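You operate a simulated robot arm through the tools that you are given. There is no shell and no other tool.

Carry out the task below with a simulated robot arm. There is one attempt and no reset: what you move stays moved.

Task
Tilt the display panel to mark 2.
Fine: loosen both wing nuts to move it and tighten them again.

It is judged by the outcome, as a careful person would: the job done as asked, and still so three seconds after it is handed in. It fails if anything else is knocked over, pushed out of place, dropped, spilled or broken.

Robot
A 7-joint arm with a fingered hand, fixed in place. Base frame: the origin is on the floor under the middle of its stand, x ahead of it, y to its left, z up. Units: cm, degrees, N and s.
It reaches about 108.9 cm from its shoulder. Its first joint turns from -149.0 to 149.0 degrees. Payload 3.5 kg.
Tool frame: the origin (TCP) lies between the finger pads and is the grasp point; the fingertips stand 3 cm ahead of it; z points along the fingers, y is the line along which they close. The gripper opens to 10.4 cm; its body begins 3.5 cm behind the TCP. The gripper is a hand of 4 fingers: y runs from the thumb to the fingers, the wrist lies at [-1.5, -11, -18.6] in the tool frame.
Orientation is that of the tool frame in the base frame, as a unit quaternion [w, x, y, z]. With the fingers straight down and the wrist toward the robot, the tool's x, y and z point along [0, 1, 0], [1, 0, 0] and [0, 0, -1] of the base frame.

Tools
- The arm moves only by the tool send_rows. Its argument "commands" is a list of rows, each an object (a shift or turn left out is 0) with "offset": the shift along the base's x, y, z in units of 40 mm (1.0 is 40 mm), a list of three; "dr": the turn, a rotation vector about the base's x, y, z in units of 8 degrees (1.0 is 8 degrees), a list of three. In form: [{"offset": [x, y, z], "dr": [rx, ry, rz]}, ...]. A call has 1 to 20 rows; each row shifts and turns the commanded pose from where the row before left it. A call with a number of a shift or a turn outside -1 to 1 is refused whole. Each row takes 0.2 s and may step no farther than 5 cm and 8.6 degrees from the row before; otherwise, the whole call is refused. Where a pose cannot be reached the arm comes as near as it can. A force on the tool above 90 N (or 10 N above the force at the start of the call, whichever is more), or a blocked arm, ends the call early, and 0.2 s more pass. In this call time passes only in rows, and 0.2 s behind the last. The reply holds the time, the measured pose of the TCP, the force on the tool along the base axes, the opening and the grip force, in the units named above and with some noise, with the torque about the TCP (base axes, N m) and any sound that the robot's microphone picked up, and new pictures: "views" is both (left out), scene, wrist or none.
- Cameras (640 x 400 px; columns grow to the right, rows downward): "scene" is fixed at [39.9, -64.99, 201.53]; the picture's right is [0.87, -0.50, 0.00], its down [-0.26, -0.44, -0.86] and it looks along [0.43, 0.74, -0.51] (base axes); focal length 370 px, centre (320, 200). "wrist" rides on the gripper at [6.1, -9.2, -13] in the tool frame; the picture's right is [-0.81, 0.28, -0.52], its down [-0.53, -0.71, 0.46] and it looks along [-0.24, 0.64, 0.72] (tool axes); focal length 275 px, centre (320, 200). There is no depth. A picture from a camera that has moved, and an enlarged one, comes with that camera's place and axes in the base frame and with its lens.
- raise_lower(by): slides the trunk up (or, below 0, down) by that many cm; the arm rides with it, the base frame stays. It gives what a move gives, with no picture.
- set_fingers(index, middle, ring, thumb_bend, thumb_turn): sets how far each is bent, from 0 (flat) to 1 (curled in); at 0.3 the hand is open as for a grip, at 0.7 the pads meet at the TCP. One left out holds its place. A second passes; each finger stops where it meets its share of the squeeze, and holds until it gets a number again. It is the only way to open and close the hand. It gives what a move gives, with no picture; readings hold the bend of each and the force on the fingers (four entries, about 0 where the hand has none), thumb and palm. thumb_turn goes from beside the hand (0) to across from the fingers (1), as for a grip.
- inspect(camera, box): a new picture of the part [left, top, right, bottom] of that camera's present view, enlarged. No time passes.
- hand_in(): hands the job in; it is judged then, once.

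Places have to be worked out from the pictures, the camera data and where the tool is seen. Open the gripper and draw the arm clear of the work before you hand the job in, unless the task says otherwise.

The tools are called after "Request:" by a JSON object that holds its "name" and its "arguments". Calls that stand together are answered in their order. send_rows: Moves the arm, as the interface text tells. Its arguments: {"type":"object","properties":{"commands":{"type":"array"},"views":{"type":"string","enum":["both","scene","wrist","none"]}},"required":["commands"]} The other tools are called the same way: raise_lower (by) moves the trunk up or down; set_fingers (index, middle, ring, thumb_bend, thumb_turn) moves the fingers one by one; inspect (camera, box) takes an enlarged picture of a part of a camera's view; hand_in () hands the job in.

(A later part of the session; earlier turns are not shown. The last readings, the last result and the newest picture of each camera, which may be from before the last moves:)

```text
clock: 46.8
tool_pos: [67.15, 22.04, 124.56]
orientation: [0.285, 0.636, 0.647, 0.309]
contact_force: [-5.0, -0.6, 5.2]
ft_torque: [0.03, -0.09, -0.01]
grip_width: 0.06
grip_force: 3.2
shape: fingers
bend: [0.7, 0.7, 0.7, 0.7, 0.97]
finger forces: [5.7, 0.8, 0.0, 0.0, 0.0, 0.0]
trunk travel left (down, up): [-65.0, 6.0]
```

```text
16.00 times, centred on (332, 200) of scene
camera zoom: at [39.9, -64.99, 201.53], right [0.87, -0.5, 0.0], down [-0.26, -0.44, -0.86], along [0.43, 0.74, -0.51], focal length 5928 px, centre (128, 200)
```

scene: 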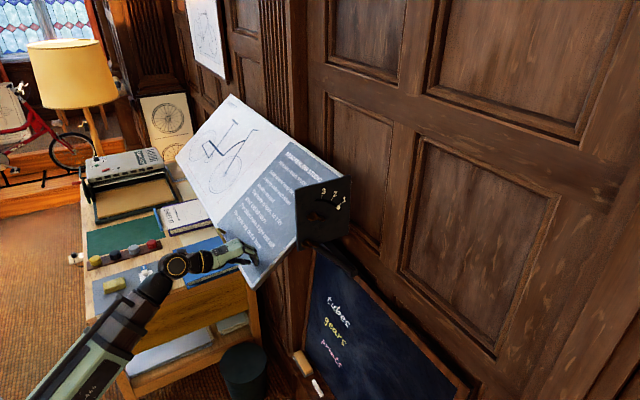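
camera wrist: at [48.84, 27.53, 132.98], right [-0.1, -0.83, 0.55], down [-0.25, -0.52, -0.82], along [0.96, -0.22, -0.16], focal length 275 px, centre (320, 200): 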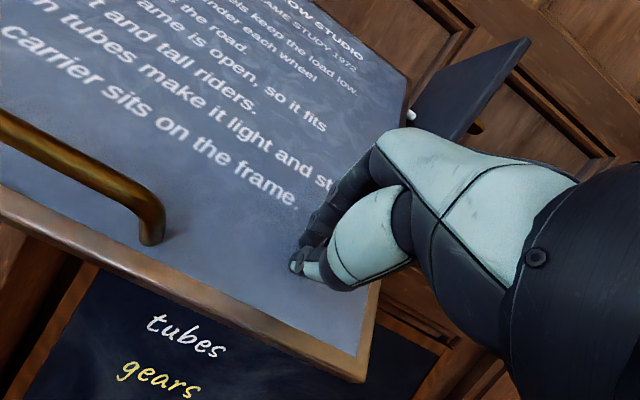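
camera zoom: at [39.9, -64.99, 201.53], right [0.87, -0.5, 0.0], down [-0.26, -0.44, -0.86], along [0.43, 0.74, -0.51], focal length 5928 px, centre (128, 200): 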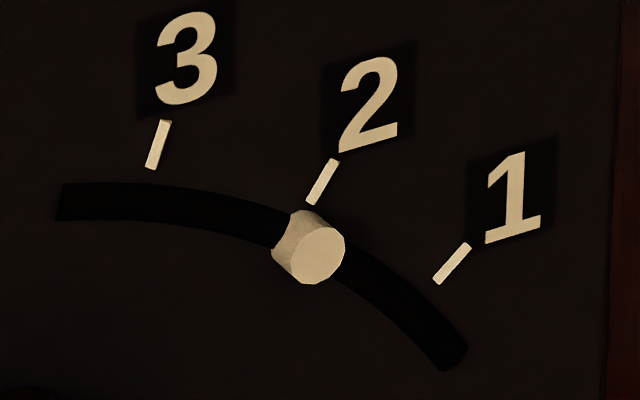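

The pin is now about 1.1° short of mark 2 (13.9° of 15° travelled). I give it a last small push of about 1.1°.

Request:
{"name": "send_rows", "arguments": {"commands": [{"offset": [0.055, 0, -0.064], "dr": [0, -0.14, 0]}], "views": "none"}}

Request:
{"name": "inspect", "arguments": {"camera": "scene", "box": [318, 190, 346, 210]}}

```text
clock: 47.2
tool_pos: [67.39, 22.06, 124.32]
orientation: [0.292, 0.633, 0.644, 0.315]
contact_force: [-4.0, -0.4, 4.7]
ft_torque: [0.03, -0.1, 0.0]
grip_width: 0.08
grip_force: 2.7
shape: fingers
bend: [0.7, 0.7, 0.7, 0.7, 0.97]
finger forces: [4.8, 0.5, 0.0, 0.0, 0.1, 0.0]
trunk travel left (down, up): [-65.0, 6.0]
```

```text
16.00 times, centred on (332, 200) of scene
camera zoom: at [39.9, -64.99, 201.53], right [0.87, -0.5, 0.0], down [-0.26, -0.44, -0.86], along [0.43, 0.74, -0.51], focal length 5928 px, centre (128, 200)
```

zoom: 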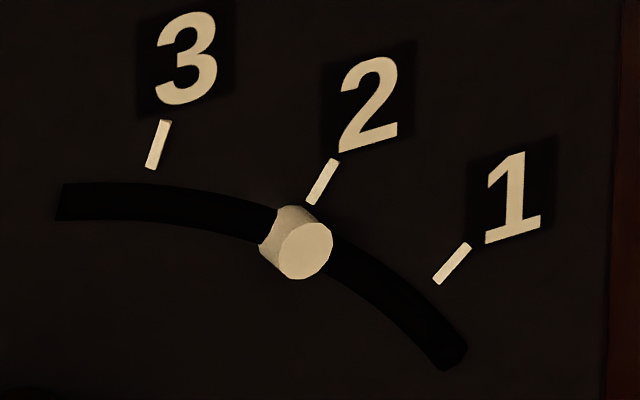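

The pin moved about 1.2° and looks on mark 2. I zoom further to verify before releasing.

Request:
{"name": "inspect", "arguments": {"camera": "scene", "box": [325, 194, 341, 208]}}

Request:
{"name": "inspect", "arguments": {"camera": "scene", "box": [170, 80, 370, 300]}}

```text
16.00 times, centred on (333, 201) of scene
camera zoom: at [39.9, -64.99, 201.53], right [0.87, -0.5, 0.0], down [-0.26, -0.44, -0.86], along [0.43, 0.74, -0.51], focal length 5928 px, centre (112, 184)
```

zoom: 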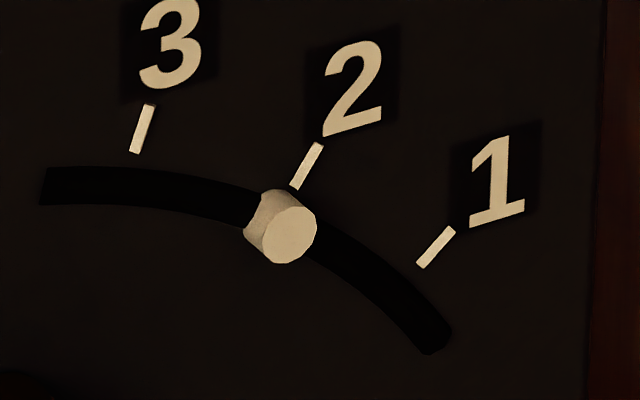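

```text
1.82 times, centred on (270, 190) of scene
camera zoom: at [39.9, -64.99, 201.53], right [0.87, -0.5, 0.0], down [-0.26, -0.44, -0.86], along [0.43, 0.74, -0.51], focal length 674 px, centre (411, 218)
```

zoom: 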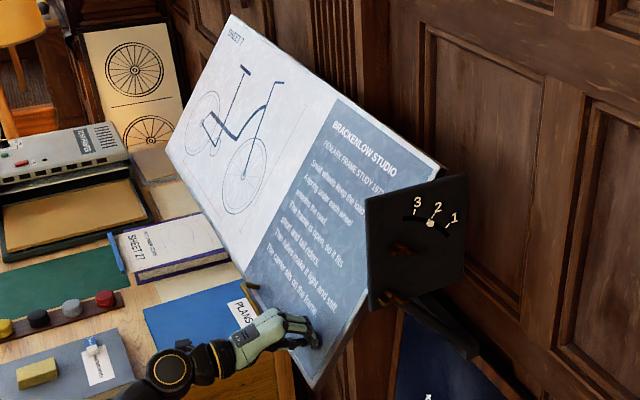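

The pin's offset from tick 2 matches its original offset from tick 1, so the panel is at mark 2. I back the hand off the face along the finger direction and check whether the panel holds.

Request:
{"name": "send_rows", "arguments": {"commands": [{"offset": [-0.3, 0, 0.25]}, {"offset": [-0.6, 0, 0.5]}, {"offset": [-0.6, -0.3, 0.6]}], "views": "scene"}}

Request:
{"name": "inspect", "arguments": {"camera": "scene", "box": [325, 194, 341, 208]}}

```text
clock: 48.0
tool_pos: [61.32, 20.87, 129.61]
orientation: [0.291, 0.633, 0.644, 0.316]
contact_force: [-0.7, -0.6, -0.3]
ft_torque: [-0.02, -0.03, 0.03]
grip_width: 0.1
grip_force: 0.1
shape: fingers
bend: [0.7, 0.7, 0.7, 0.7, 0.97]
finger forces: [0.0, 0.0, 0.0, 0.1, 0.0, 0.1]
trunk travel left (down, up): [-65.0, 6.0]
```

scene: 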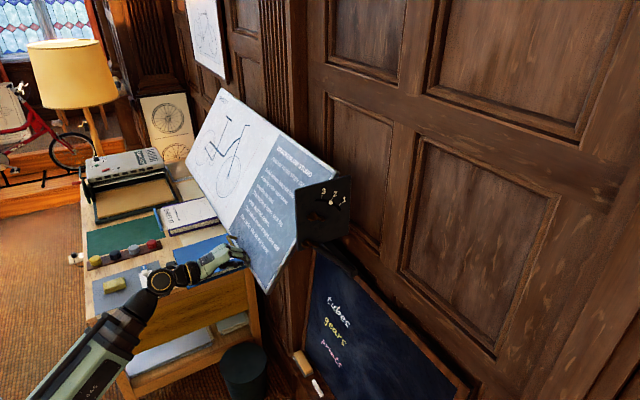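

```text
16.00 times, centred on (333, 201) of scene
camera zoom: at [39.9, -64.99, 201.53], right [0.87, -0.5, 0.0], down [-0.26, -0.44, -0.86], along [0.43, 0.74, -0.51], focal length 5928 px, centre (112, 184)
```

zoom: 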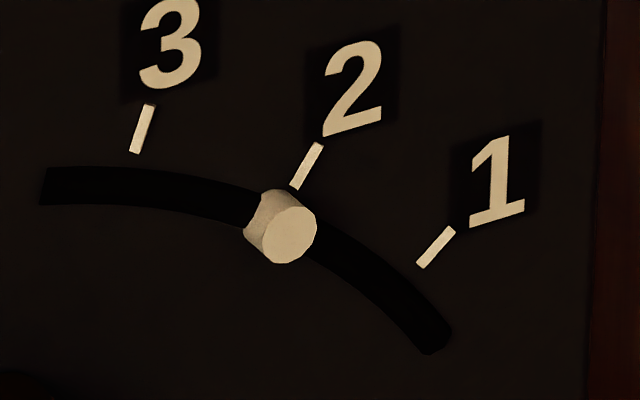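

The panel stays at mark 2 with the hand off. Now I retrace the path back round to the plate's -y side to retighten the nuts: first up and away from the panel, then fingers toward +y.

Request:
{"name": "send_rows", "arguments": {"commands": [{"offset": [-0.2, -0.3, 0.5], "dr": [0, 0.9, 0]}, {"offset": [-0.12, -0.42, 0.57], "dr": [0, 0.9, 0]}, {"offset": [-0.12, -0.42, 0.57], "dr": [0, 0.9, 0]}, {"offset": [-0.12, -0.42, 0.57], "dr": [0, 0.9, 0]}, {"offset": [-0.12, -0.42, 0.57], "dr": [0, 0.9, 0]}, {"offset": [-0.1, -0.42, 0.57], "dr": [0, 0.9, 0]}, {"offset": [-0.1, -0.42, 0.57], "dr": [0, 0.9, 0]}], "views": "none"}}

Request:
{"name": "send_rows", "arguments": {"commands": [{"offset": [0.06, -0.6, 0], "dr": [1, 0, 0]}, {"offset": [0.06, -0.6, 0], "dr": [1, 0, 0]}, {"offset": [0.06, -0.6, 0], "dr": [1, 0, 0]}, {"offset": [0.06, -0.6, 0], "dr": [1, 0, 0]}, {"offset": [0.06, -0.6, 0], "dr": [1, 0, 0]}, {"offset": [0.06, -0.6, 0], "dr": [1, 0, 0]}, {"offset": [0.06, -0.5, 0], "dr": [1, 0, 0]}, {"offset": [0.06, -0.5, 0], "dr": [1, 0, 0]}, {"offset": [0.06, -0.5, 0], "dr": [1, 0, 0]}, {"offset": [0.06, -0.4, 0], "dr": [1, 0, 0]}, {"offset": [0.06, -0.4, 0], "dr": [1, 0, 0]}], "views": "both"}}

```text
clock: 49.6
tool_pos: [58.0, 9.43, 145.3]
orientation: [-0.012, 0.707, 0.707, 0.015]
contact_force: [-0.3, -0.6, 0.1]
ft_torque: [0.01, 0.0, 0.02]
grip_width: 0.11
grip_force: 0.0
shape: fingers
bend: [0.7, 0.7, 0.7, 0.7, 0.97]
finger forces: [0.0, 0.0, 0.0, 0.0, 0.1, 0.0]
trunk travel left (down, up): [-65.0, 6.0]
```

```text
clock: 52.0
tool_pos: [60.55, -14.17, 145.27]
orientation: [-0.499, 0.501, 0.497, 0.503]
contact_force: [-0.7, 0.5, 0.7]
ft_torque: [0.0, -0.02, -0.01]
grip_width: 0.13
grip_force: 0.0
shape: fingers
bend: [0.7, 0.7, 0.7, 0.7, 0.97]
finger forces: [0.0, 0.0, 0.0, 0.0, 0.0, 0.1]
trunk travel left (down, up): [-65.0, 6.0]
camera wrist: at [51.37, -27.25, 151.39], right [0.27, -0.52, -0.81], down [-0.71, 0.46, -0.53], along [0.65, 0.72, -0.24], focal length 275 px, centre (320, 200)
```

scene: 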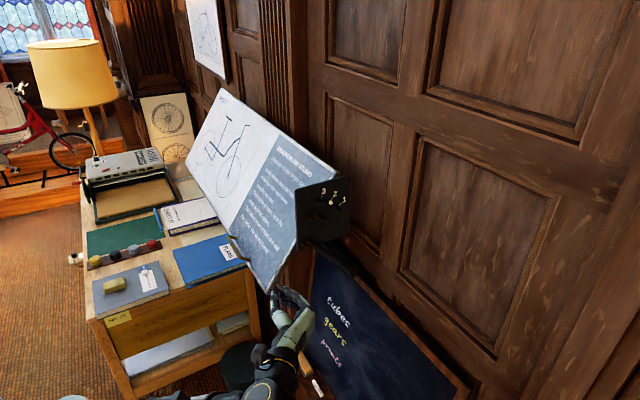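
wrist: 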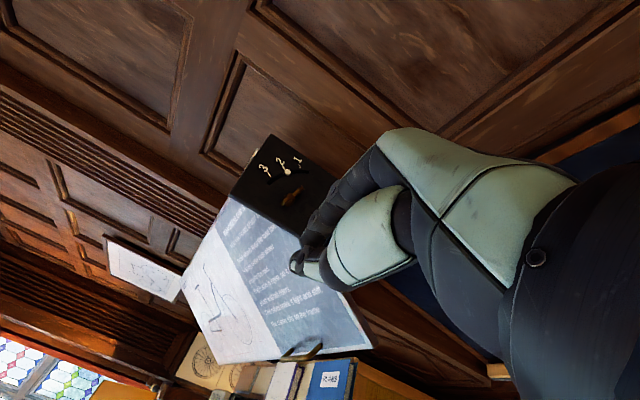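

The hand is back in front of the plate with fingers toward +y. I check both nuts' current wing angles, then roll to the release orientation while moving in front of nut A.

Request:
{"name": "inspect", "arguments": {"camera": "scene", "box": [295, 195, 345, 260]}}

Request:
{"name": "send_rows", "arguments": {"commands": [{"offset": [0.48, 0.2, -0.02], "dr": [0, -1, 0]}, {"offset": [0.48, 0.2, -0.02], "dr": [0, -1, 0]}, {"offset": [0.48, 0.2, -0.02], "dr": [0, -1, 0]}, {"offset": [0.48, 0.2, -0.02], "dr": [0, -1, 0]}, {"offset": [0.48, 0.2, -0.02], "dr": [0, -1, 0]}, {"offset": [0.48, 0.2, -0.02], "dr": [0, -1, 0]}, {"offset": [0.48, 0.2, -0.02], "dr": [0, -1, 0]}, {"offset": [0.48, 0.2, -0.02], "dr": [0, -1, 0]}, {"offset": [0.48, 0.2, -0.02], "dr": [0, -1, 0]}, {"offset": [0.48, 0.2, -0.02], "dr": [0, -1, 0]}, {"offset": [0.48, 0.2, -0.02], "dr": [0, -0.4, 0]}], "views": "both"}}

Request:
{"name": "set_fingers", "arguments": {"index": 0.58, "middle": 0.58, "ring": 0.58, "thumb_bend": 0.58}}

```text
6.15 times, centred on (320, 228) of scene
camera zoom: at [39.9, -64.99, 201.53], right [0.87, -0.5, 0.0], down [-0.26, -0.44, -0.86], along [0.43, 0.74, -0.51], focal length 2280 px, centre (320, 31)
```

zoom: 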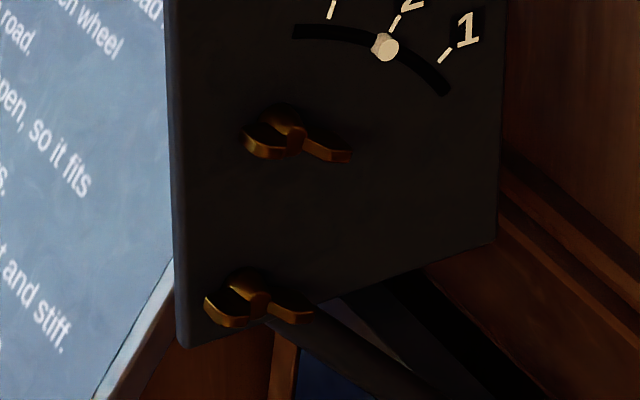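

```text
clock: 54.4
tool_pos: [81.74, -5.25, 144.49]
orientation: [-0.042, 0.042, 0.703, 0.708]
contact_force: [-0.2, -0.2, -0.1]
ft_torque: [0.02, -0.02, -0.02]
grip_width: 0.12
grip_force: 0.1
shape: fingers
bend: [0.7, 0.7, 0.7, 0.7, 0.97]
finger forces: [0.0, 0.1, 0.0, 0.0, 0.0, 0.1]
trunk travel left (down, up): [-65.0, 6.0]
camera wrist: at [74.7, -18.31, 135.9], right [0.84, -0.52, 0.17], down [0.45, 0.46, -0.77], along [0.32, 0.72, 0.62], focal length 275 px, centre (320, 200)
```

scene: 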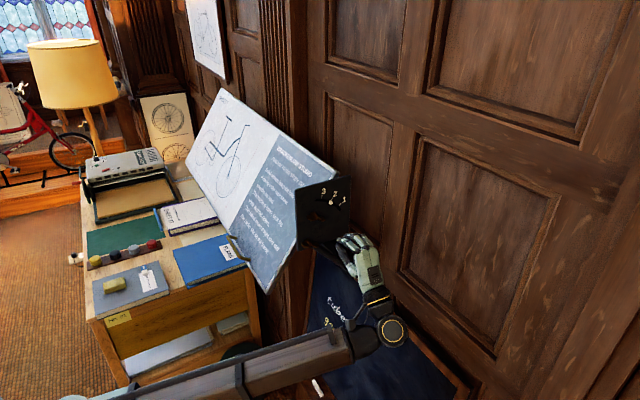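
wrist: 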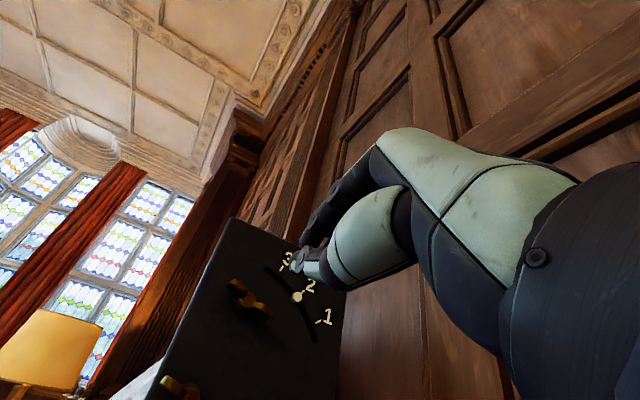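

```text
clock: 55.4
tool_pos: [81.74, -5.28, 144.41]
orientation: [-0.042, 0.042, 0.704, 0.708]
contact_force: [0.1, -0.4, 0.3]
ft_torque: [0.01, 0.02, 0.0]
grip_width: 3.34
grip_force: 0.1
shape: fingers
bend: [0.57, 0.57, 0.57, 0.57, 0.97]
finger forces: [0.1, 0.0, 0.0, 0.1, 0.0, 0.0]
trunk travel left (down, up): [-65.0, 6.0]
```

The hand is aligned as when it released nut A. I move in: first to y≈6.7, then gently to y≈8.3.

Request:
{"name": "send_rows", "arguments": {"commands": [{"offset": [0, 0.8, -0.03]}, {"offset": [0, 0.8, -0.03]}, {"offset": [0, 0.8, -0.02]}, {"offset": [0, 0.6, 0]}], "views": "none"}}

Request:
{"name": "inspect", "arguments": {"camera": "scene", "box": [295, 185, 345, 235]}}

Request:
{"name": "inspect", "arguments": {"camera": "wrist", "box": [220, 180, 360, 320]}}

```text
clock: 56.4
tool_pos: [81.76, 6.69, 144.06]
orientation: [-0.044, 0.042, 0.703, 0.708]
contact_force: [0.0, -0.1, 0.3]
ft_torque: [0.04, 0.02, 0.0]
grip_width: 3.34
grip_force: 0.0
shape: fingers
bend: [0.57, 0.57, 0.57, 0.57, 0.97]
finger forces: [0.0, 0.0, 0.1, 0.0, 0.0, 0.0]
trunk travel left (down, up): [-65.0, 6.0]
```

```text
8.00 times, centred on (320, 210) of scene
camera zoom: at [39.9, -64.99, 201.53], right [0.87, -0.5, 0.0], down [-0.26, -0.44, -0.86], along [0.43, 0.74, -0.51], focal length 2964 px, centre (320, 120)
```

zoom: 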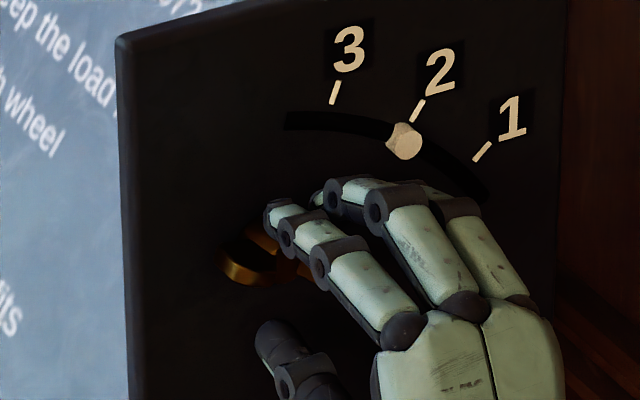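

```text
2.86 times, centred on (290, 250) of wrist
camera zoom: at [74.67, -6.33, 135.6], right [0.84, -0.52, 0.17], down [0.44, 0.46, -0.77], along [0.32, 0.72, 0.62], focal length 786 px, centre (406, 57)
```

zoom: 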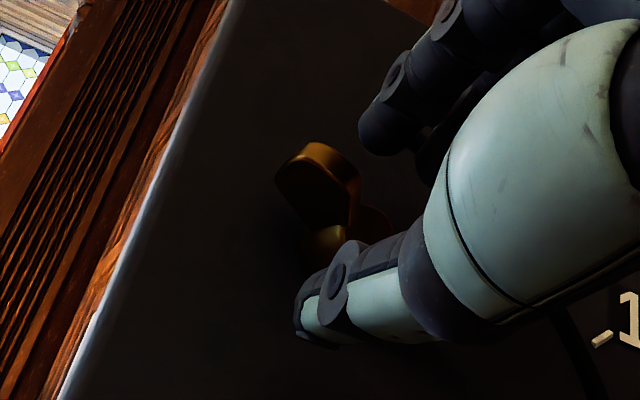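

Thumb below, fingers above, the wing between them and no contact. I advance the last 1.6 cm and then close on nut A.

Request:
{"name": "send_rows", "arguments": {"commands": [{"offset": [0, 0.2, 0]}, {"offset": [0, 0.2, 0]}], "views": "none"}}

Request:
{"name": "set_fingers", "arguments": {"index": 0.75, "middle": 0.75, "ring": 0.75, "thumb_bend": 0.75}}

Request:
{"name": "inspect", "arguments": {"camera": "scene", "box": [295, 185, 345, 235]}}

Request:
{"name": "inspect", "arguments": {"camera": "wrist", "box": [240, 180, 360, 300]}}

```text
clock: 57.0
tool_pos: [81.67, 8.22, 144.12]
orientation: [-0.042, 0.042, 0.704, 0.708]
contact_force: [0.6, 0.7, 1.0]
ft_torque: [0.0, 0.0, -0.02]
grip_width: 3.35
grip_force: 0.1
shape: fingers
bend: [0.57, 0.57, 0.57, 0.57, 0.97]
finger forces: [0.0, 0.0, 0.0, 0.0, 0.0, 0.1]
trunk travel left (down, up): [-65.0, 6.0]
```

```text
clock: 58.0
tool_pos: [81.74, 8.45, 144.09]
orientation: [-0.043, 0.041, 0.704, 0.708]
contact_force: [8.1, 6.6, 12.3]
ft_torque: [0.21, -0.01, -0.15]
grip_width: 0.63
grip_force: 13.8
shape: fingers
bend: [0.72, 0.72, 0.74, 0.71, 0.96]
finger forces: [9.2, 9.5, 3.1, 0.0, 6.2, 0.0]
trunk travel left (down, up): [-65.0, 6.0]
```

```text
8.00 times, centred on (320, 210) of scene
camera zoom: at [39.9, -64.99, 201.53], right [0.87, -0.5, 0.0], down [-0.26, -0.44, -0.86], along [0.43, 0.74, -0.51], focal length 2964 px, centre (320, 120)
```

zoom: 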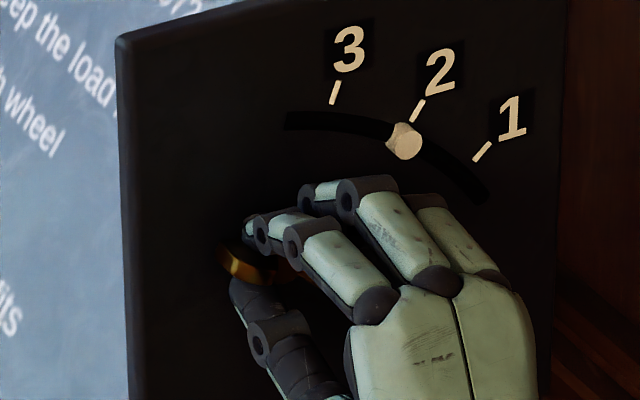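

```text
3.33 times, centred on (300, 240) of wrist
camera zoom: at [74.67, -4.67, 135.6], right [0.84, -0.52, 0.17], down [0.44, 0.46, -0.77], along [0.32, 0.72, 0.62], focal length 918 px, centre (387, 67)
```

zoom: 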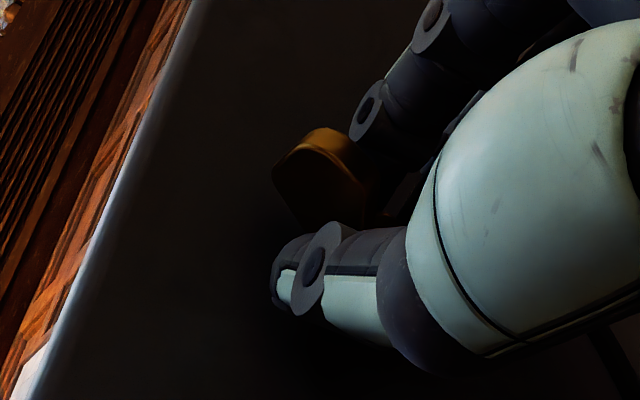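

Nut A is gripped again. I turn clockwise about the nut axis, first 80°, watching forces and the pin.

Request:
{"name": "send_rows", "arguments": {"commands": [{"offset": [0.001, 0, 0.014], "dr": [0, 1, 0]}, {"offset": [0.003, 0, 0.014], "dr": [0, 1, 0]}, {"offset": [0.005, 0, 0.013], "dr": [0, 1, 0]}, {"offset": [0.007, 0, 0.012], "dr": [0, 1, 0]}, {"offset": [0.008, 0, 0.011], "dr": [0, 1, 0]}, {"offset": [0.01, 0, 0.01], "dr": [0, 1, 0]}, {"offset": [0.011, 0, 0.009], "dr": [0, 1, 0]}, {"offset": [0.012, 0, 0.007], "dr": [0, 1, 0]}, {"offset": [0.013, 0, 0.005], "dr": [0, 1, 0]}, {"offset": [0.014, 0, 0.003], "dr": [0, 1, 0]}], "views": "none"}}

Request:
{"name": "inspect", "arguments": {"camera": "scene", "box": [295, 185, 345, 235]}}

Request:
{"name": "inspect", "arguments": {"camera": "wrist", "box": [240, 180, 360, 300]}}

```text
clock: 60.2
tool_pos: [82.12, 8.4, 144.44]
orientation: [-0.485, 0.488, 0.511, 0.515]
contact_force: [5.8, 3.8, -8.4]
ft_torque: [-0.16, -0.04, -0.09]
grip_width: 0.53
grip_force: 13.1
shape: fingers
bend: [0.73, 0.73, 0.74, 0.69, 0.96]
finger forces: [7.0, 8.3, 2.7, 0.0, 8.2, 0.0]
trunk travel left (down, up): [-65.0, 6.0]
```

```text
8.00 times, centred on (320, 210) of scene
camera zoom: at [39.9, -64.99, 201.53], right [0.87, -0.5, 0.0], down [-0.26, -0.44, -0.86], along [0.43, 0.74, -0.51], focal length 2964 px, centre (320, 120)
```

zoom: 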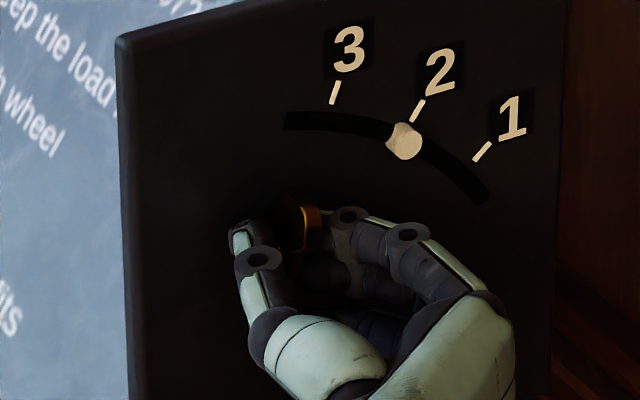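

```text
3.33 times, centred on (300, 240) of wrist
camera zoom: at [72.68, -4.66, 149.94], right [0.31, -0.52, -0.8], down [-0.68, 0.46, -0.57], along [0.66, 0.72, -0.21], focal length 918 px, centre (387, 67)
```

zoom: 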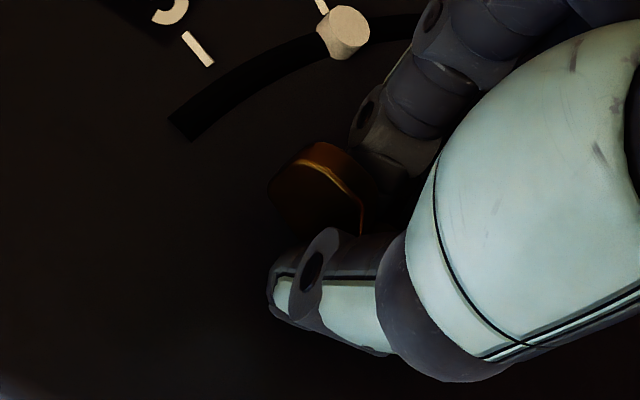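

The nut follows and the pin holds at mark 2. I continue 64° more clockwise.

Request:
{"name": "send_rows", "arguments": {"commands": [{"offset": [0.014, 0, 0.001], "dr": [0, 1, 0]}, {"offset": [0.014, 0, -0.001], "dr": [0, 1, 0]}, {"offset": [0.014, 0, -0.003], "dr": [0, 1, 0]}, {"offset": [0.013, 0, -0.005], "dr": [0, 1, 0]}, {"offset": [0.012, 0, -0.007], "dr": [0, 1, 0]}, {"offset": [0.011, 0, -0.008], "dr": [0, 1, 0]}, {"offset": [0.01, 0, -0.01], "dr": [0, 1, 0]}, {"offset": [0.008, 0, -0.011], "dr": [0, 1, 0]}], "views": "none"}}

Request:
{"name": "inspect", "arguments": {"camera": "scene", "box": [295, 185, 345, 235]}}

Request:
{"name": "inspect", "arguments": {"camera": "wrist", "box": [240, 180, 360, 300]}}

```text
clock: 62.0
tool_pos: [82.58, 8.41, 144.15]
orientation: [-0.682, 0.688, 0.176, 0.176]
contact_force: [-7.8, 0.6, -26.3]
ft_torque: [-0.56, -0.17, 0.27]
grip_width: 0.22
grip_force: 17.3
shape: fingers
bend: [0.73, 0.73, 0.74, 0.71, 0.97]
finger forces: [8.7, 13.3, 7.6, 0.0, 5.6, 0.0]
trunk travel left (down, up): [-65.0, 6.0]
```

```text
8.00 times, centred on (320, 210) of scene
camera zoom: at [39.9, -64.99, 201.53], right [0.87, -0.5, 0.0], down [-0.26, -0.44, -0.86], along [0.43, 0.74, -0.51], focal length 2964 px, centre (320, 120)
```

zoom: 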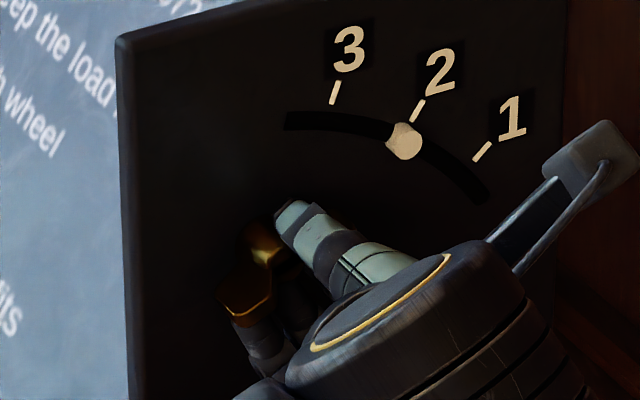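

```text
3.33 times, centred on (300, 240) of wrist
camera zoom: at [83.42, -4.68, 155.19], right [-0.58, -0.52, -0.63], down [-0.81, 0.46, 0.36], along [0.1, 0.72, -0.69], focal length 918 px, centre (387, 67)
```

zoom: 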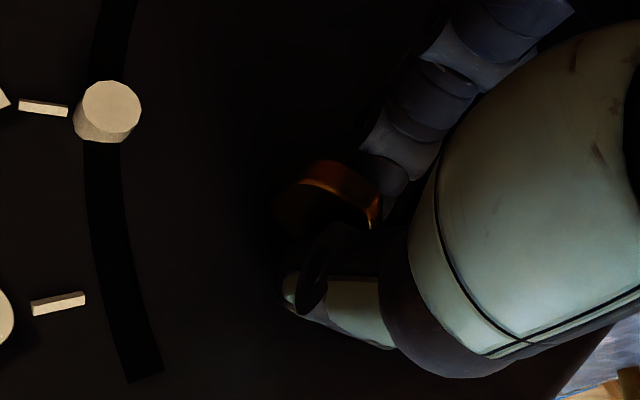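

The pin holds and forces are moderate (fingers pressing up ~26 N), so I lower the hand slightly while turning another 24° clockwise, back to the original wing angle.

Request:
{"name": "send_rows", "arguments": {"commands": [{"offset": [0.007, 0, -0.03], "dr": [0, 1, 0]}, {"offset": [0.005, 0, -0.03], "dr": [0, 1, 0]}, {"offset": [0.003, 0, -0.02], "dr": [0, 1, 0]}], "views": "none"}}

Request:
{"name": "inspect", "arguments": {"camera": "scene", "box": [295, 185, 345, 235]}}

Request:
{"name": "inspect", "arguments": {"camera": "wrist", "box": [240, 180, 360, 300]}}

```text
clock: 62.8
tool_pos: [82.5, 8.39, 144.04]
orientation: [-0.704, 0.709, 0.031, 0.032]
contact_force: [-10.8, -0.3, -22.2]
ft_torque: [-0.5, -0.27, 0.33]
grip_width: 0.23
grip_force: 18.4
shape: fingers
bend: [0.73, 0.73, 0.74, 0.71, 0.97]
finger forces: [7.8, 13.2, 9.4, 0.0, 6.3, 0.1]
trunk travel left (down, up): [-65.0, 6.0]
```

```text
8.00 times, centred on (320, 210) of scene
camera zoom: at [39.9, -64.99, 201.53], right [0.87, -0.5, 0.0], down [-0.26, -0.44, -0.86], along [0.43, 0.74, -0.51], focal length 2964 px, centre (320, 120)
```

zoom: 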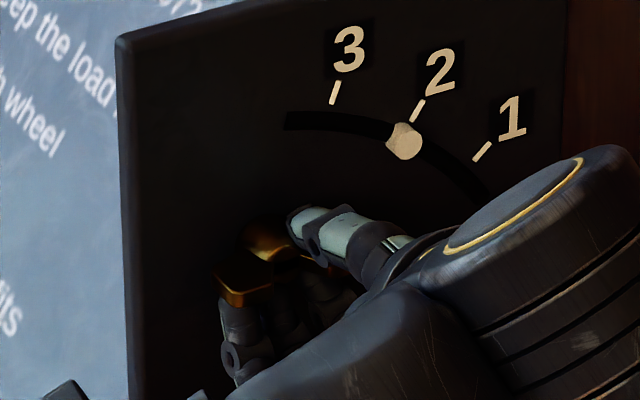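

```text
3.33 times, centred on (300, 240) of wrist
camera zoom: at [87.81, -4.72, 153.73], right [-0.78, -0.52, -0.34], down [-0.59, 0.46, 0.66], along [-0.18, 0.72, -0.67], focal length 918 px, centre (387, 67)
```

zoom: 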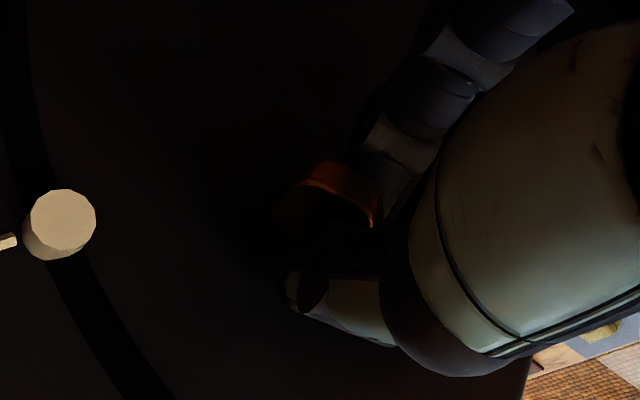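

Nut A's wings look back at their original angle, with torque rising slightly. I try a further 12° clockwise to snug it and see whether it resists.

Request:
{"name": "send_rows", "arguments": {"commands": [{"offset": [0.002, 0, -0.01], "dr": [0, 0.75, 0]}, {"offset": [0.001, 0, -0.01], "dr": [0, 0.75, 0]}], "views": "none"}}

Request:
{"name": "inspect", "arguments": {"camera": "scene", "box": [295, 185, 345, 235]}}

Request:
{"name": "inspect", "arguments": {"camera": "wrist", "box": [240, 180, 360, 300]}}

```text
clock: 63.4
tool_pos: [82.6, 8.28, 143.85]
orientation: [-0.703, 0.708, -0.045, -0.042]
contact_force: [-8.0, -1.9, -19.4]
ft_torque: [-0.37, -0.48, 0.38]
grip_width: 0.24
grip_force: 18.6
shape: fingers
bend: [0.74, 0.73, 0.74, 0.69, 0.98]
finger forces: [5.2, 10.2, 13.7, 0.0, 8.6, 0.1]
trunk travel left (down, up): [-65.0, 6.0]
```

```text
8.00 times, centred on (320, 210) of scene
camera zoom: at [39.9, -64.99, 201.53], right [0.87, -0.5, 0.0], down [-0.26, -0.44, -0.86], along [0.43, 0.74, -0.51], focal length 2964 px, centre (320, 120)
```

zoom: 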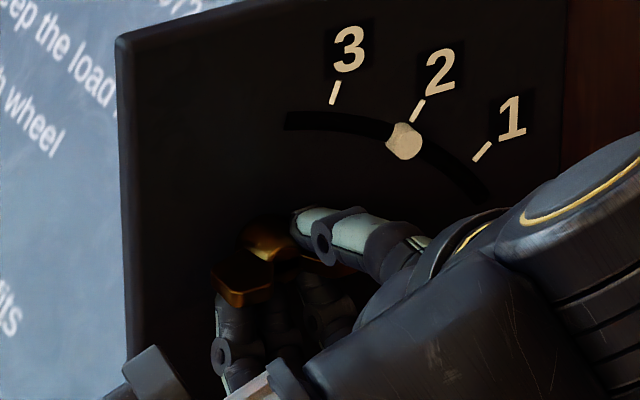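

```text
3.33 times, centred on (300, 240) of wrist
camera zoom: at [89.82, -4.77, 152.3], right [-0.84, -0.52, -0.17], down [-0.44, 0.46, 0.77], along [-0.32, 0.72, -0.62], focal length 918 px, centre (387, 67)
```

zoom: 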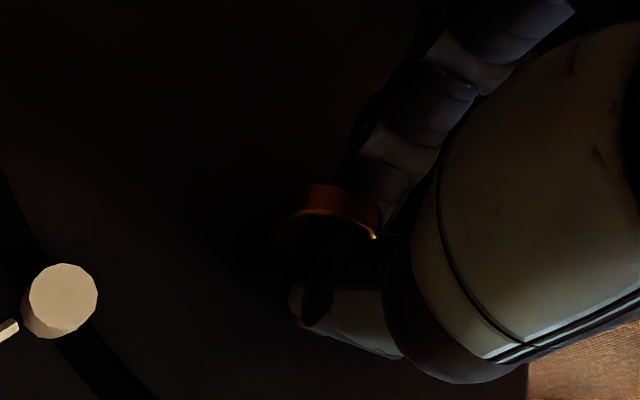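

Resistance is building (torque 0.27→0.48 N·m, ring finger and thumb loaded in couple): the nut is seating. I give it one more 8° for firmness.

Request:
{"name": "send_rows", "arguments": {"commands": [{"offset": [0, 0, 0], "dr": [0, 0.6, 0]}, {"offset": [0, 0, 0], "dr": [0, 0.5, 0]}], "views": "none"}}

Request:
{"name": "inspect", "arguments": {"camera": "scene", "box": [295, 185, 345, 235]}}

Request:
{"name": "inspect", "arguments": {"camera": "wrist", "box": [240, 180, 360, 300]}}

```text
clock: 64.1
tool_pos: [83.15, 8.88, 142.51]
orientation: [0.708, -0.695, 0.105, 0.071]
contact_force: [-2.6, -83.0, 14.3]
ft_torque: [2.47, -0.18, -0.54]
grip_width: 0.81
grip_force: 54.3
shape: fingers
bend: [0.75, 0.74, 0.74, 0.68, 1.0]
finger forces: [0.1, 3.9, 1.9, 0.1, 102.5, 0.0]
out of reach, approached as far as the arm can: row 1, 2
trunk travel left (down, up): [-65.0, 6.0]
stopped in row 2: the force on the tool passed its limit at 97 N (the readings are from after the stop); the commanded pose is now the measured one
```

```text
8.00 times, centred on (320, 210) of scene
camera zoom: at [39.9, -64.99, 201.53], right [0.87, -0.5, 0.0], down [-0.26, -0.44, -0.86], along [0.43, 0.74, -0.51], focal length 2964 px, centre (320, 120)
```

zoom: 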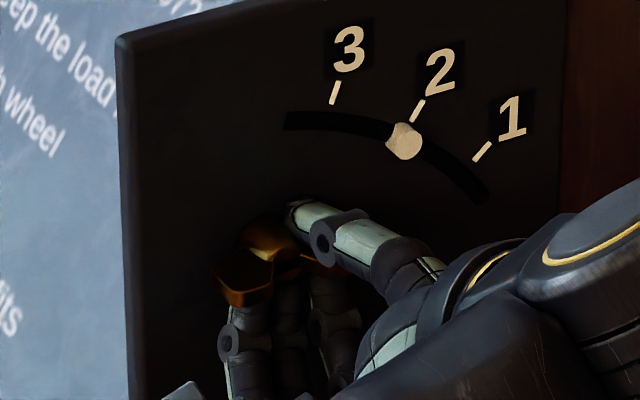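

```text
3.33 times, centred on (300, 240) of wrist
camera zoom: at [90.7, -4.67, 149.6], right [-0.88, -0.47, -0.07], down [-0.32, 0.46, 0.83], along [-0.36, 0.75, -0.55], focal length 918 px, centre (387, 67)
```

zoom: 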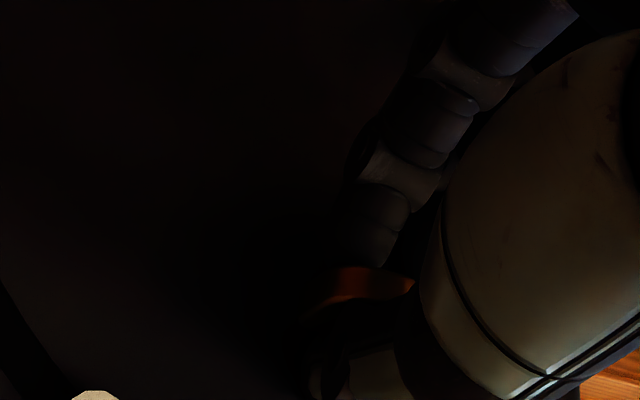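

The last step hit the arm's reach limit and slid the thumb tip against the plate (≈83 N), so I immediately back straight out a little to unload it; the pin still reads mark 2.

Request:
{"name": "send_rows", "arguments": {"commands": [{"offset": [0, -0.15, 0]}], "views": "none"}}

Request:
{"name": "set_fingers", "arguments": {"index": 0.6, "middle": 0.6, "ring": 0.6, "thumb_bend": 0.6}}

Request:
{"name": "inspect", "arguments": {"camera": "scene", "box": [295, 185, 345, 235]}}

```text
clock: 64.5
tool_pos: [83.12, 8.83, 142.38]
orientation: [0.709, -0.694, 0.103, 0.074]
contact_force: [-2.3, -68.9, 18.8]
ft_torque: [2.22, -0.14, -0.49]
grip_width: 0.9
grip_force: 47.9
shape: fingers
bend: [0.75, 0.74, 0.74, 0.67, 1.0]
finger forces: [0.0, 2.1, 1.0, 0.1, 93.1, 0.0]
trunk travel left (down, up): [-65.0, 6.0]
```

```text
clock: 65.5
tool_pos: [83.05, 8.75, 142.27]
orientation: [0.708, -0.695, 0.104, 0.073]
contact_force: [-4.8, -70.4, 6.7]
ft_torque: [0.9, -0.14, -0.04]
grip_width: 2.41
grip_force: 38.8
shape: fingers
bend: [0.67, 0.63, 0.6, 0.59, 1.0]
finger forces: [20.5, 7.1, 2.0, 0.1, 47.7, 0.0]
trunk travel left (down, up): [-65.0, 6.0]
```

```text
8.00 times, centred on (320, 210) of scene
camera zoom: at [39.9, -64.99, 201.53], right [0.87, -0.5, 0.0], down [-0.26, -0.44, -0.86], along [0.43, 0.74, -0.51], focal length 2964 px, centre (320, 120)
```

zoom: 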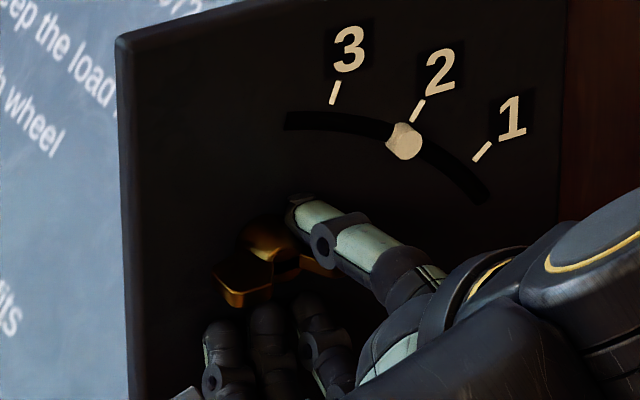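

Still ~70 N because the arm is springy; I back off another 3 cm to clear the plate completely.

Request:
{"name": "send_rows", "arguments": {"commands": [{"offset": [0, -0.35, 0]}, {"offset": [0, -0.4, 0]}], "views": "none"}}

Request:
{"name": "inspect", "arguments": {"camera": "scene", "box": [295, 185, 345, 235]}}

```text
clock: 66.1
tool_pos: [83.18, 8.86, 141.84]
orientation: [0.709, -0.694, 0.1, 0.071]
contact_force: [-8.5, -17.3, 17.7]
ft_torque: [0.17, -0.27, 0.17]
grip_width: 2.97
grip_force: 13.7
shape: fingers
bend: [0.67, 0.63, 0.61, 0.53, 1.0]
finger forces: [7.9, 5.1, 1.2, 0.0, 13.1, 0.1]
out of reach, approached as far as the arm can: row 1, 2
trunk travel left (down, up): [-65.0, 6.0]
```

```text
8.00 times, centred on (320, 210) of scene
camera zoom: at [39.9, -64.99, 201.53], right [0.87, -0.5, 0.0], down [-0.26, -0.44, -0.86], along [0.43, 0.74, -0.51], focal length 2964 px, centre (320, 120)
```

zoom: 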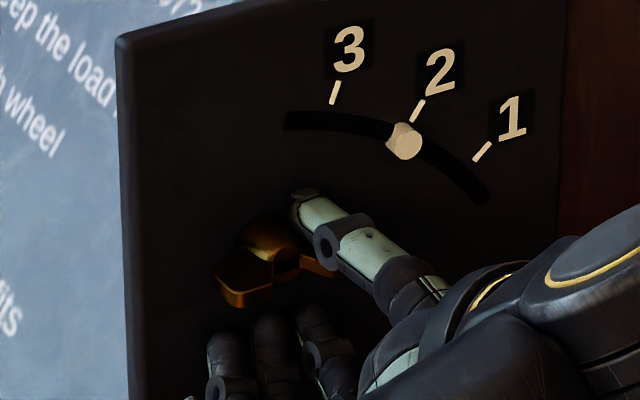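

In this over-rolled pose the arm can't move further back, so I unroll a few degrees while retreating; the open fingers are well below the wing, so the nut shouldn't turn.

Request:
{"name": "send_rows", "arguments": {"commands": [{"offset": [0, -0.3, 0], "dr": [0, -0.5, 0]}, {"offset": [0, -0.4, 0], "dr": [0, -0.5, 0]}, {"offset": [0, -0.4, 0], "dr": [0, -0.5, 0]}], "views": "none"}}

Request:
{"name": "inspect", "arguments": {"camera": "scene", "box": [295, 185, 345, 235]}}

```text
clock: 66.9
tool_pos: [83.66, 4.49, 141.26]
orientation: [0.711, -0.703, 0.028, 0.002]
contact_force: [-0.2, -0.5, 0.5]
ft_torque: [-0.01, 0.03, -0.04]
grip_width: 2.68
grip_force: 0.0
shape: fingers
bend: [0.6, 0.6, 0.6, 0.6, 0.98]
finger forces: [0.0, 0.1, 0.0, 0.1, 0.0, 0.1]
trunk travel left (down, up): [-65.0, 6.0]
```

```text
8.00 times, centred on (320, 210) of scene
camera zoom: at [39.9, -64.99, 201.53], right [0.87, -0.5, 0.0], down [-0.26, -0.44, -0.86], along [0.43, 0.74, -0.51], focal length 2964 px, centre (320, 120)
```

zoom: 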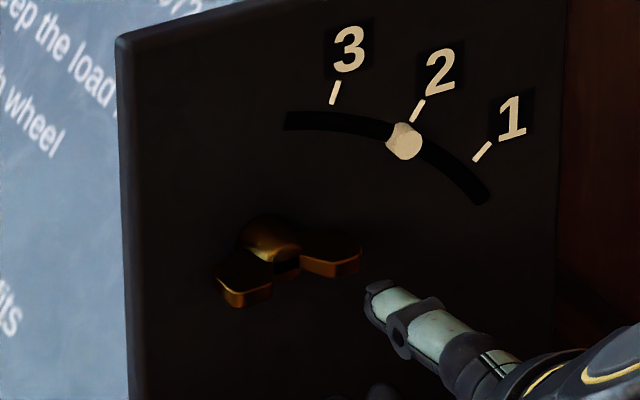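

The hand is free, the pin still reads mark 2, and nut A's wings look back in their original position. I compare at the same magnification as the very first close-up.

Request:
{"name": "inspect", "arguments": {"camera": "scene", "box": [300, 205, 330, 225]}}

Request:
{"name": "inspect", "arguments": {"camera": "scene", "box": [295, 235, 325, 255]}}

Request:
{"name": "inspect", "arguments": {"camera": "scene", "box": [325, 194, 341, 208]}}

```text
16.00 times, centred on (315, 215) of scene
camera zoom: at [39.9, -64.99, 201.53], right [0.87, -0.5, 0.0], down [-0.26, -0.44, -0.86], along [0.43, 0.74, -0.51], focal length 5928 px, centre (400, -40)
```

zoom: 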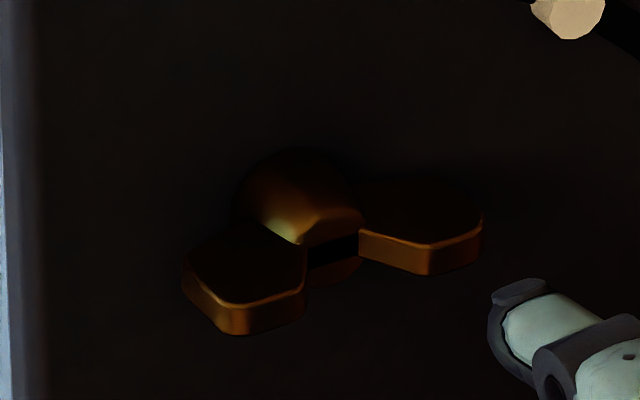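

```text
16.00 times, centred on (310, 245) of scene
camera zoom: at [39.9, -64.99, 201.53], right [0.87, -0.5, 0.0], down [-0.26, -0.44, -0.86], along [0.43, 0.74, -0.51], focal length 5928 px, centre (480, -520)
```

zoom: 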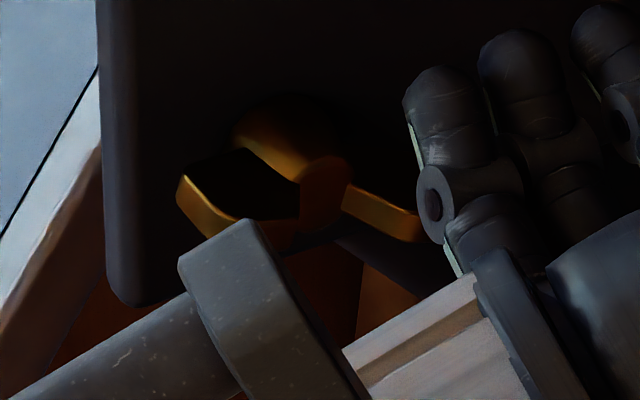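

```text
16.00 times, centred on (333, 201) of scene
camera zoom: at [39.9, -64.99, 201.53], right [0.87, -0.5, 0.0], down [-0.26, -0.44, -0.86], along [0.43, 0.74, -0.51], focal length 5928 px, centre (112, 184)
```

zoom: 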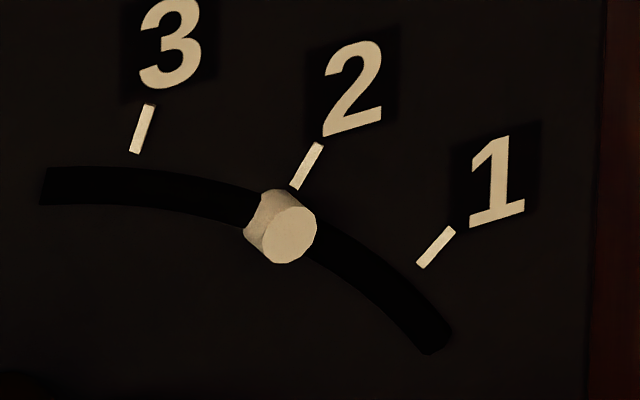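

Nut A is back exactly at its original seated position and the pin is unchanged at mark 2. Next is nut B: I back away, and roll the hand round to the thumb-below orientation in front of it.

Request:
{"name": "send_rows", "arguments": {"commands": [{"offset": [0, -0.8, 0]}, {"offset": [0, -0.8, 0], "dr": [0, 0, 0.26]}, {"offset": [-0.05, 0, -0.07], "dr": [0, -1, 0]}, {"offset": [-0.05, 0, -0.07], "dr": [0, -1, 0]}, {"offset": [-0.05, 0, -0.07], "dr": [0, -1, 0]}, {"offset": [-0.05, 0, -0.07], "dr": [0, -1, 0]}, {"offset": [-0.05, 0, -0.07], "dr": [0, -1, 0]}, {"offset": [-0.05, 0, -0.07], "dr": [0, -1, 0]}, {"offset": [-0.05, 0, -0.07], "dr": [0, -1, 0]}, {"offset": [-0.05, 0, -0.07], "dr": [0, -1, 0]}, {"offset": [-0.05, 0, -0.07], "dr": [0, -1, 0]}, {"offset": [-0.05, 0, -0.07], "dr": [0, -1, 0]}, {"offset": [-0.05, 0, -0.07], "dr": [0, -1, 0]}, {"offset": [-0.05, 0, -0.07], "dr": [0, -1, 0]}, {"offset": [-0.05, 0, -0.07], "dr": [0, -1, 0]}, {"offset": [-0.05, 0, -0.07], "dr": [0, -1, 0]}, {"offset": [-0.05, 0, -0.07], "dr": [0, -1, 0]}, {"offset": [-0.05, 0, -0.07], "dr": [0, -1, 0]}, {"offset": [-0.05, 0, -0.07], "dr": [0, -1, 0]}, {"offset": [-0.05, 0, -0.07], "dr": [0, -1, 0]}], "views": "none"}}

Request:
{"name": "send_rows", "arguments": {"commands": [{"offset": [0, 0, 0], "dr": [0, -1, 0]}, {"offset": [0, 0, 0], "dr": [0, -1, 0]}, {"offset": [0, 0, 0], "dr": [0, -1, 0]}, {"offset": [0, 0, 0], "dr": [0, -0.9, 0]}], "views": "both"}}

Request:
{"name": "inspect", "arguments": {"camera": "scene", "box": [295, 205, 345, 265]}}

```text
clock: 71.1
tool_pos: [80.3, -0.64, 135.48]
orientation: [-0.234, 0.233, 0.671, 0.664]
contact_force: [-0.3, 0.3, -0.2]
ft_torque: [0.01, -0.04, -0.02]
grip_width: 2.64
grip_force: 0.0
shape: fingers
bend: [0.6, 0.6, 0.6, 0.6, 0.98]
finger forces: [0.0, 0.1, 0.0, 0.0, 0.1, 0.0]
out of reach, approached as far as the arm can: row 2
trunk travel left (down, up): [-65.0, 6.0]
```

```text
clock: 72.1
tool_pos: [80.3, -0.79, 135.47]
orientation: [-0.045, 0.044, 0.71, 0.702]
contact_force: [-0.6, -0.6, 0.5]
ft_torque: [0.02, 0.01, 0.04]
grip_width: 2.64
grip_force: 0.1
shape: fingers
bend: [0.6, 0.6, 0.6, 0.6, 0.98]
finger forces: [0.1, 0.0, 0.0, 0.1, 0.0, 0.0]
trunk travel left (down, up): [-65.0, 6.0]
camera wrist: at [73.07, -13.88, 127.27], right [0.84, -0.52, 0.18], down [0.44, 0.45, -0.78], along [0.32, 0.73, 0.6], focal length 275 px, centre (320, 200)
```

scene: 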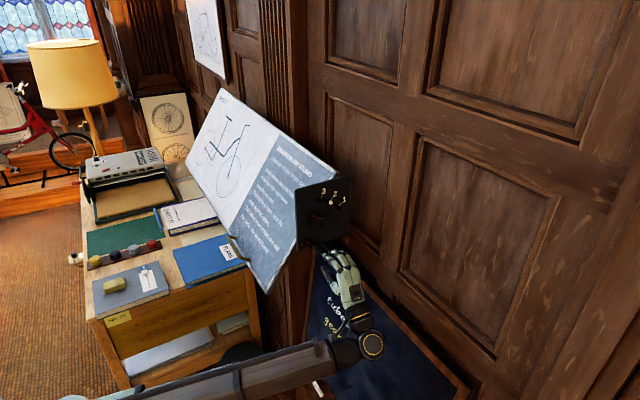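
wrist: 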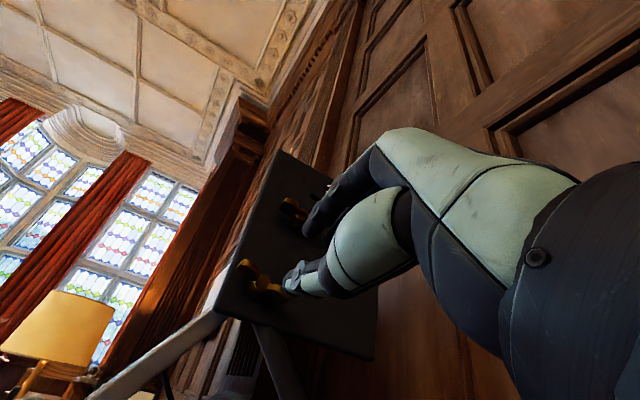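

```text
6.67 times, centred on (320, 235) of scene
camera zoom: at [39.9, -64.99, 201.53], right [0.87, -0.5, 0.0], down [-0.26, -0.44, -0.86], along [0.43, 0.74, -0.51], focal length 2470 px, centre (320, -33)
```

zoom: 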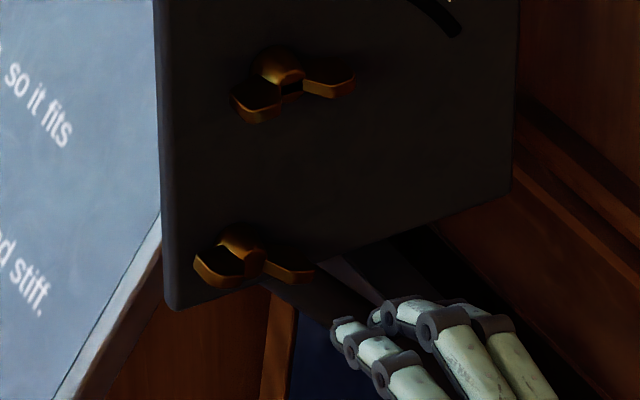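

The hand is aligned in front of nut B (whose wings still show the loosened tilt). I move in to y≈7 and check.

Request:
{"name": "send_rows", "arguments": {"commands": [{"offset": [-0.1, 0.75, 0.05]}, {"offset": [-0.06, 0.75, 0.04]}, {"offset": [0, 0.45, 0]}], "views": "none"}}

Request:
{"name": "inspect", "arguments": {"camera": "scene", "box": [290, 215, 340, 265]}}

Request:
{"name": "inspect", "arguments": {"camera": "wrist", "box": [220, 180, 360, 320]}}

```text
clock: 72.9
tool_pos: [79.71, 7.19, 135.69]
orientation: [-0.045, 0.047, 0.71, 0.701]
contact_force: [0.7, 0.1, -0.1]
ft_torque: [0.01, -0.02, 0.02]
grip_width: 2.61
grip_force: 0.1
shape: fingers
bend: [0.6, 0.6, 0.6, 0.6, 0.98]
finger forces: [0.0, 0.0, 0.0, 0.0, 0.0, 0.0]
trunk travel left (down, up): [-65.0, 6.0]
```

```text
8.00 times, centred on (315, 240) of scene
camera zoom: at [39.9, -64.99, 201.53], right [0.87, -0.5, 0.0], down [-0.26, -0.44, -0.86], along [0.43, 0.74, -0.51], focal length 2964 px, centre (360, -120)
```

zoom: 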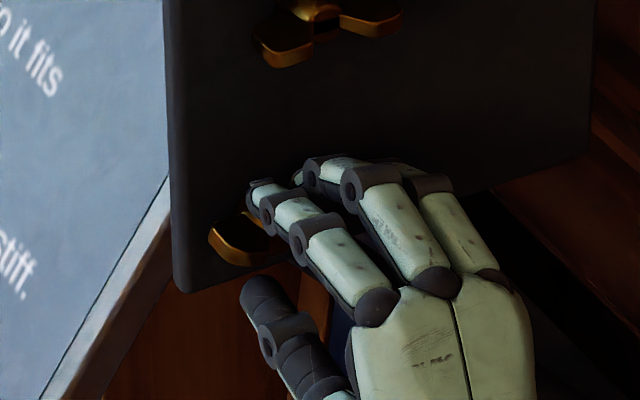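

```text
2.86 times, centred on (290, 250) of wrist
camera zoom: at [72.41, -6.06, 127.58], right [0.84, -0.52, 0.17], down [0.44, 0.45, -0.78], along [0.33, 0.73, 0.6], focal length 786 px, centre (406, 57)
```

zoom: 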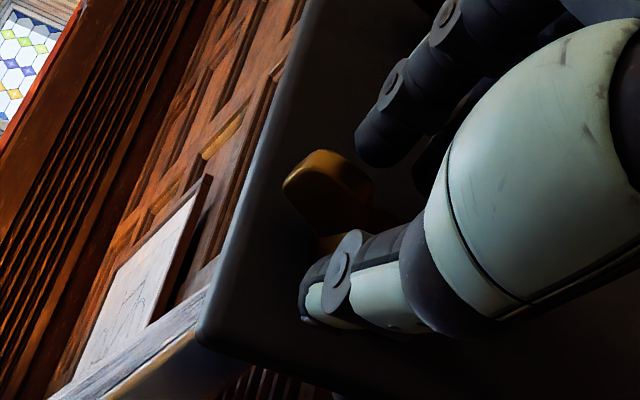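

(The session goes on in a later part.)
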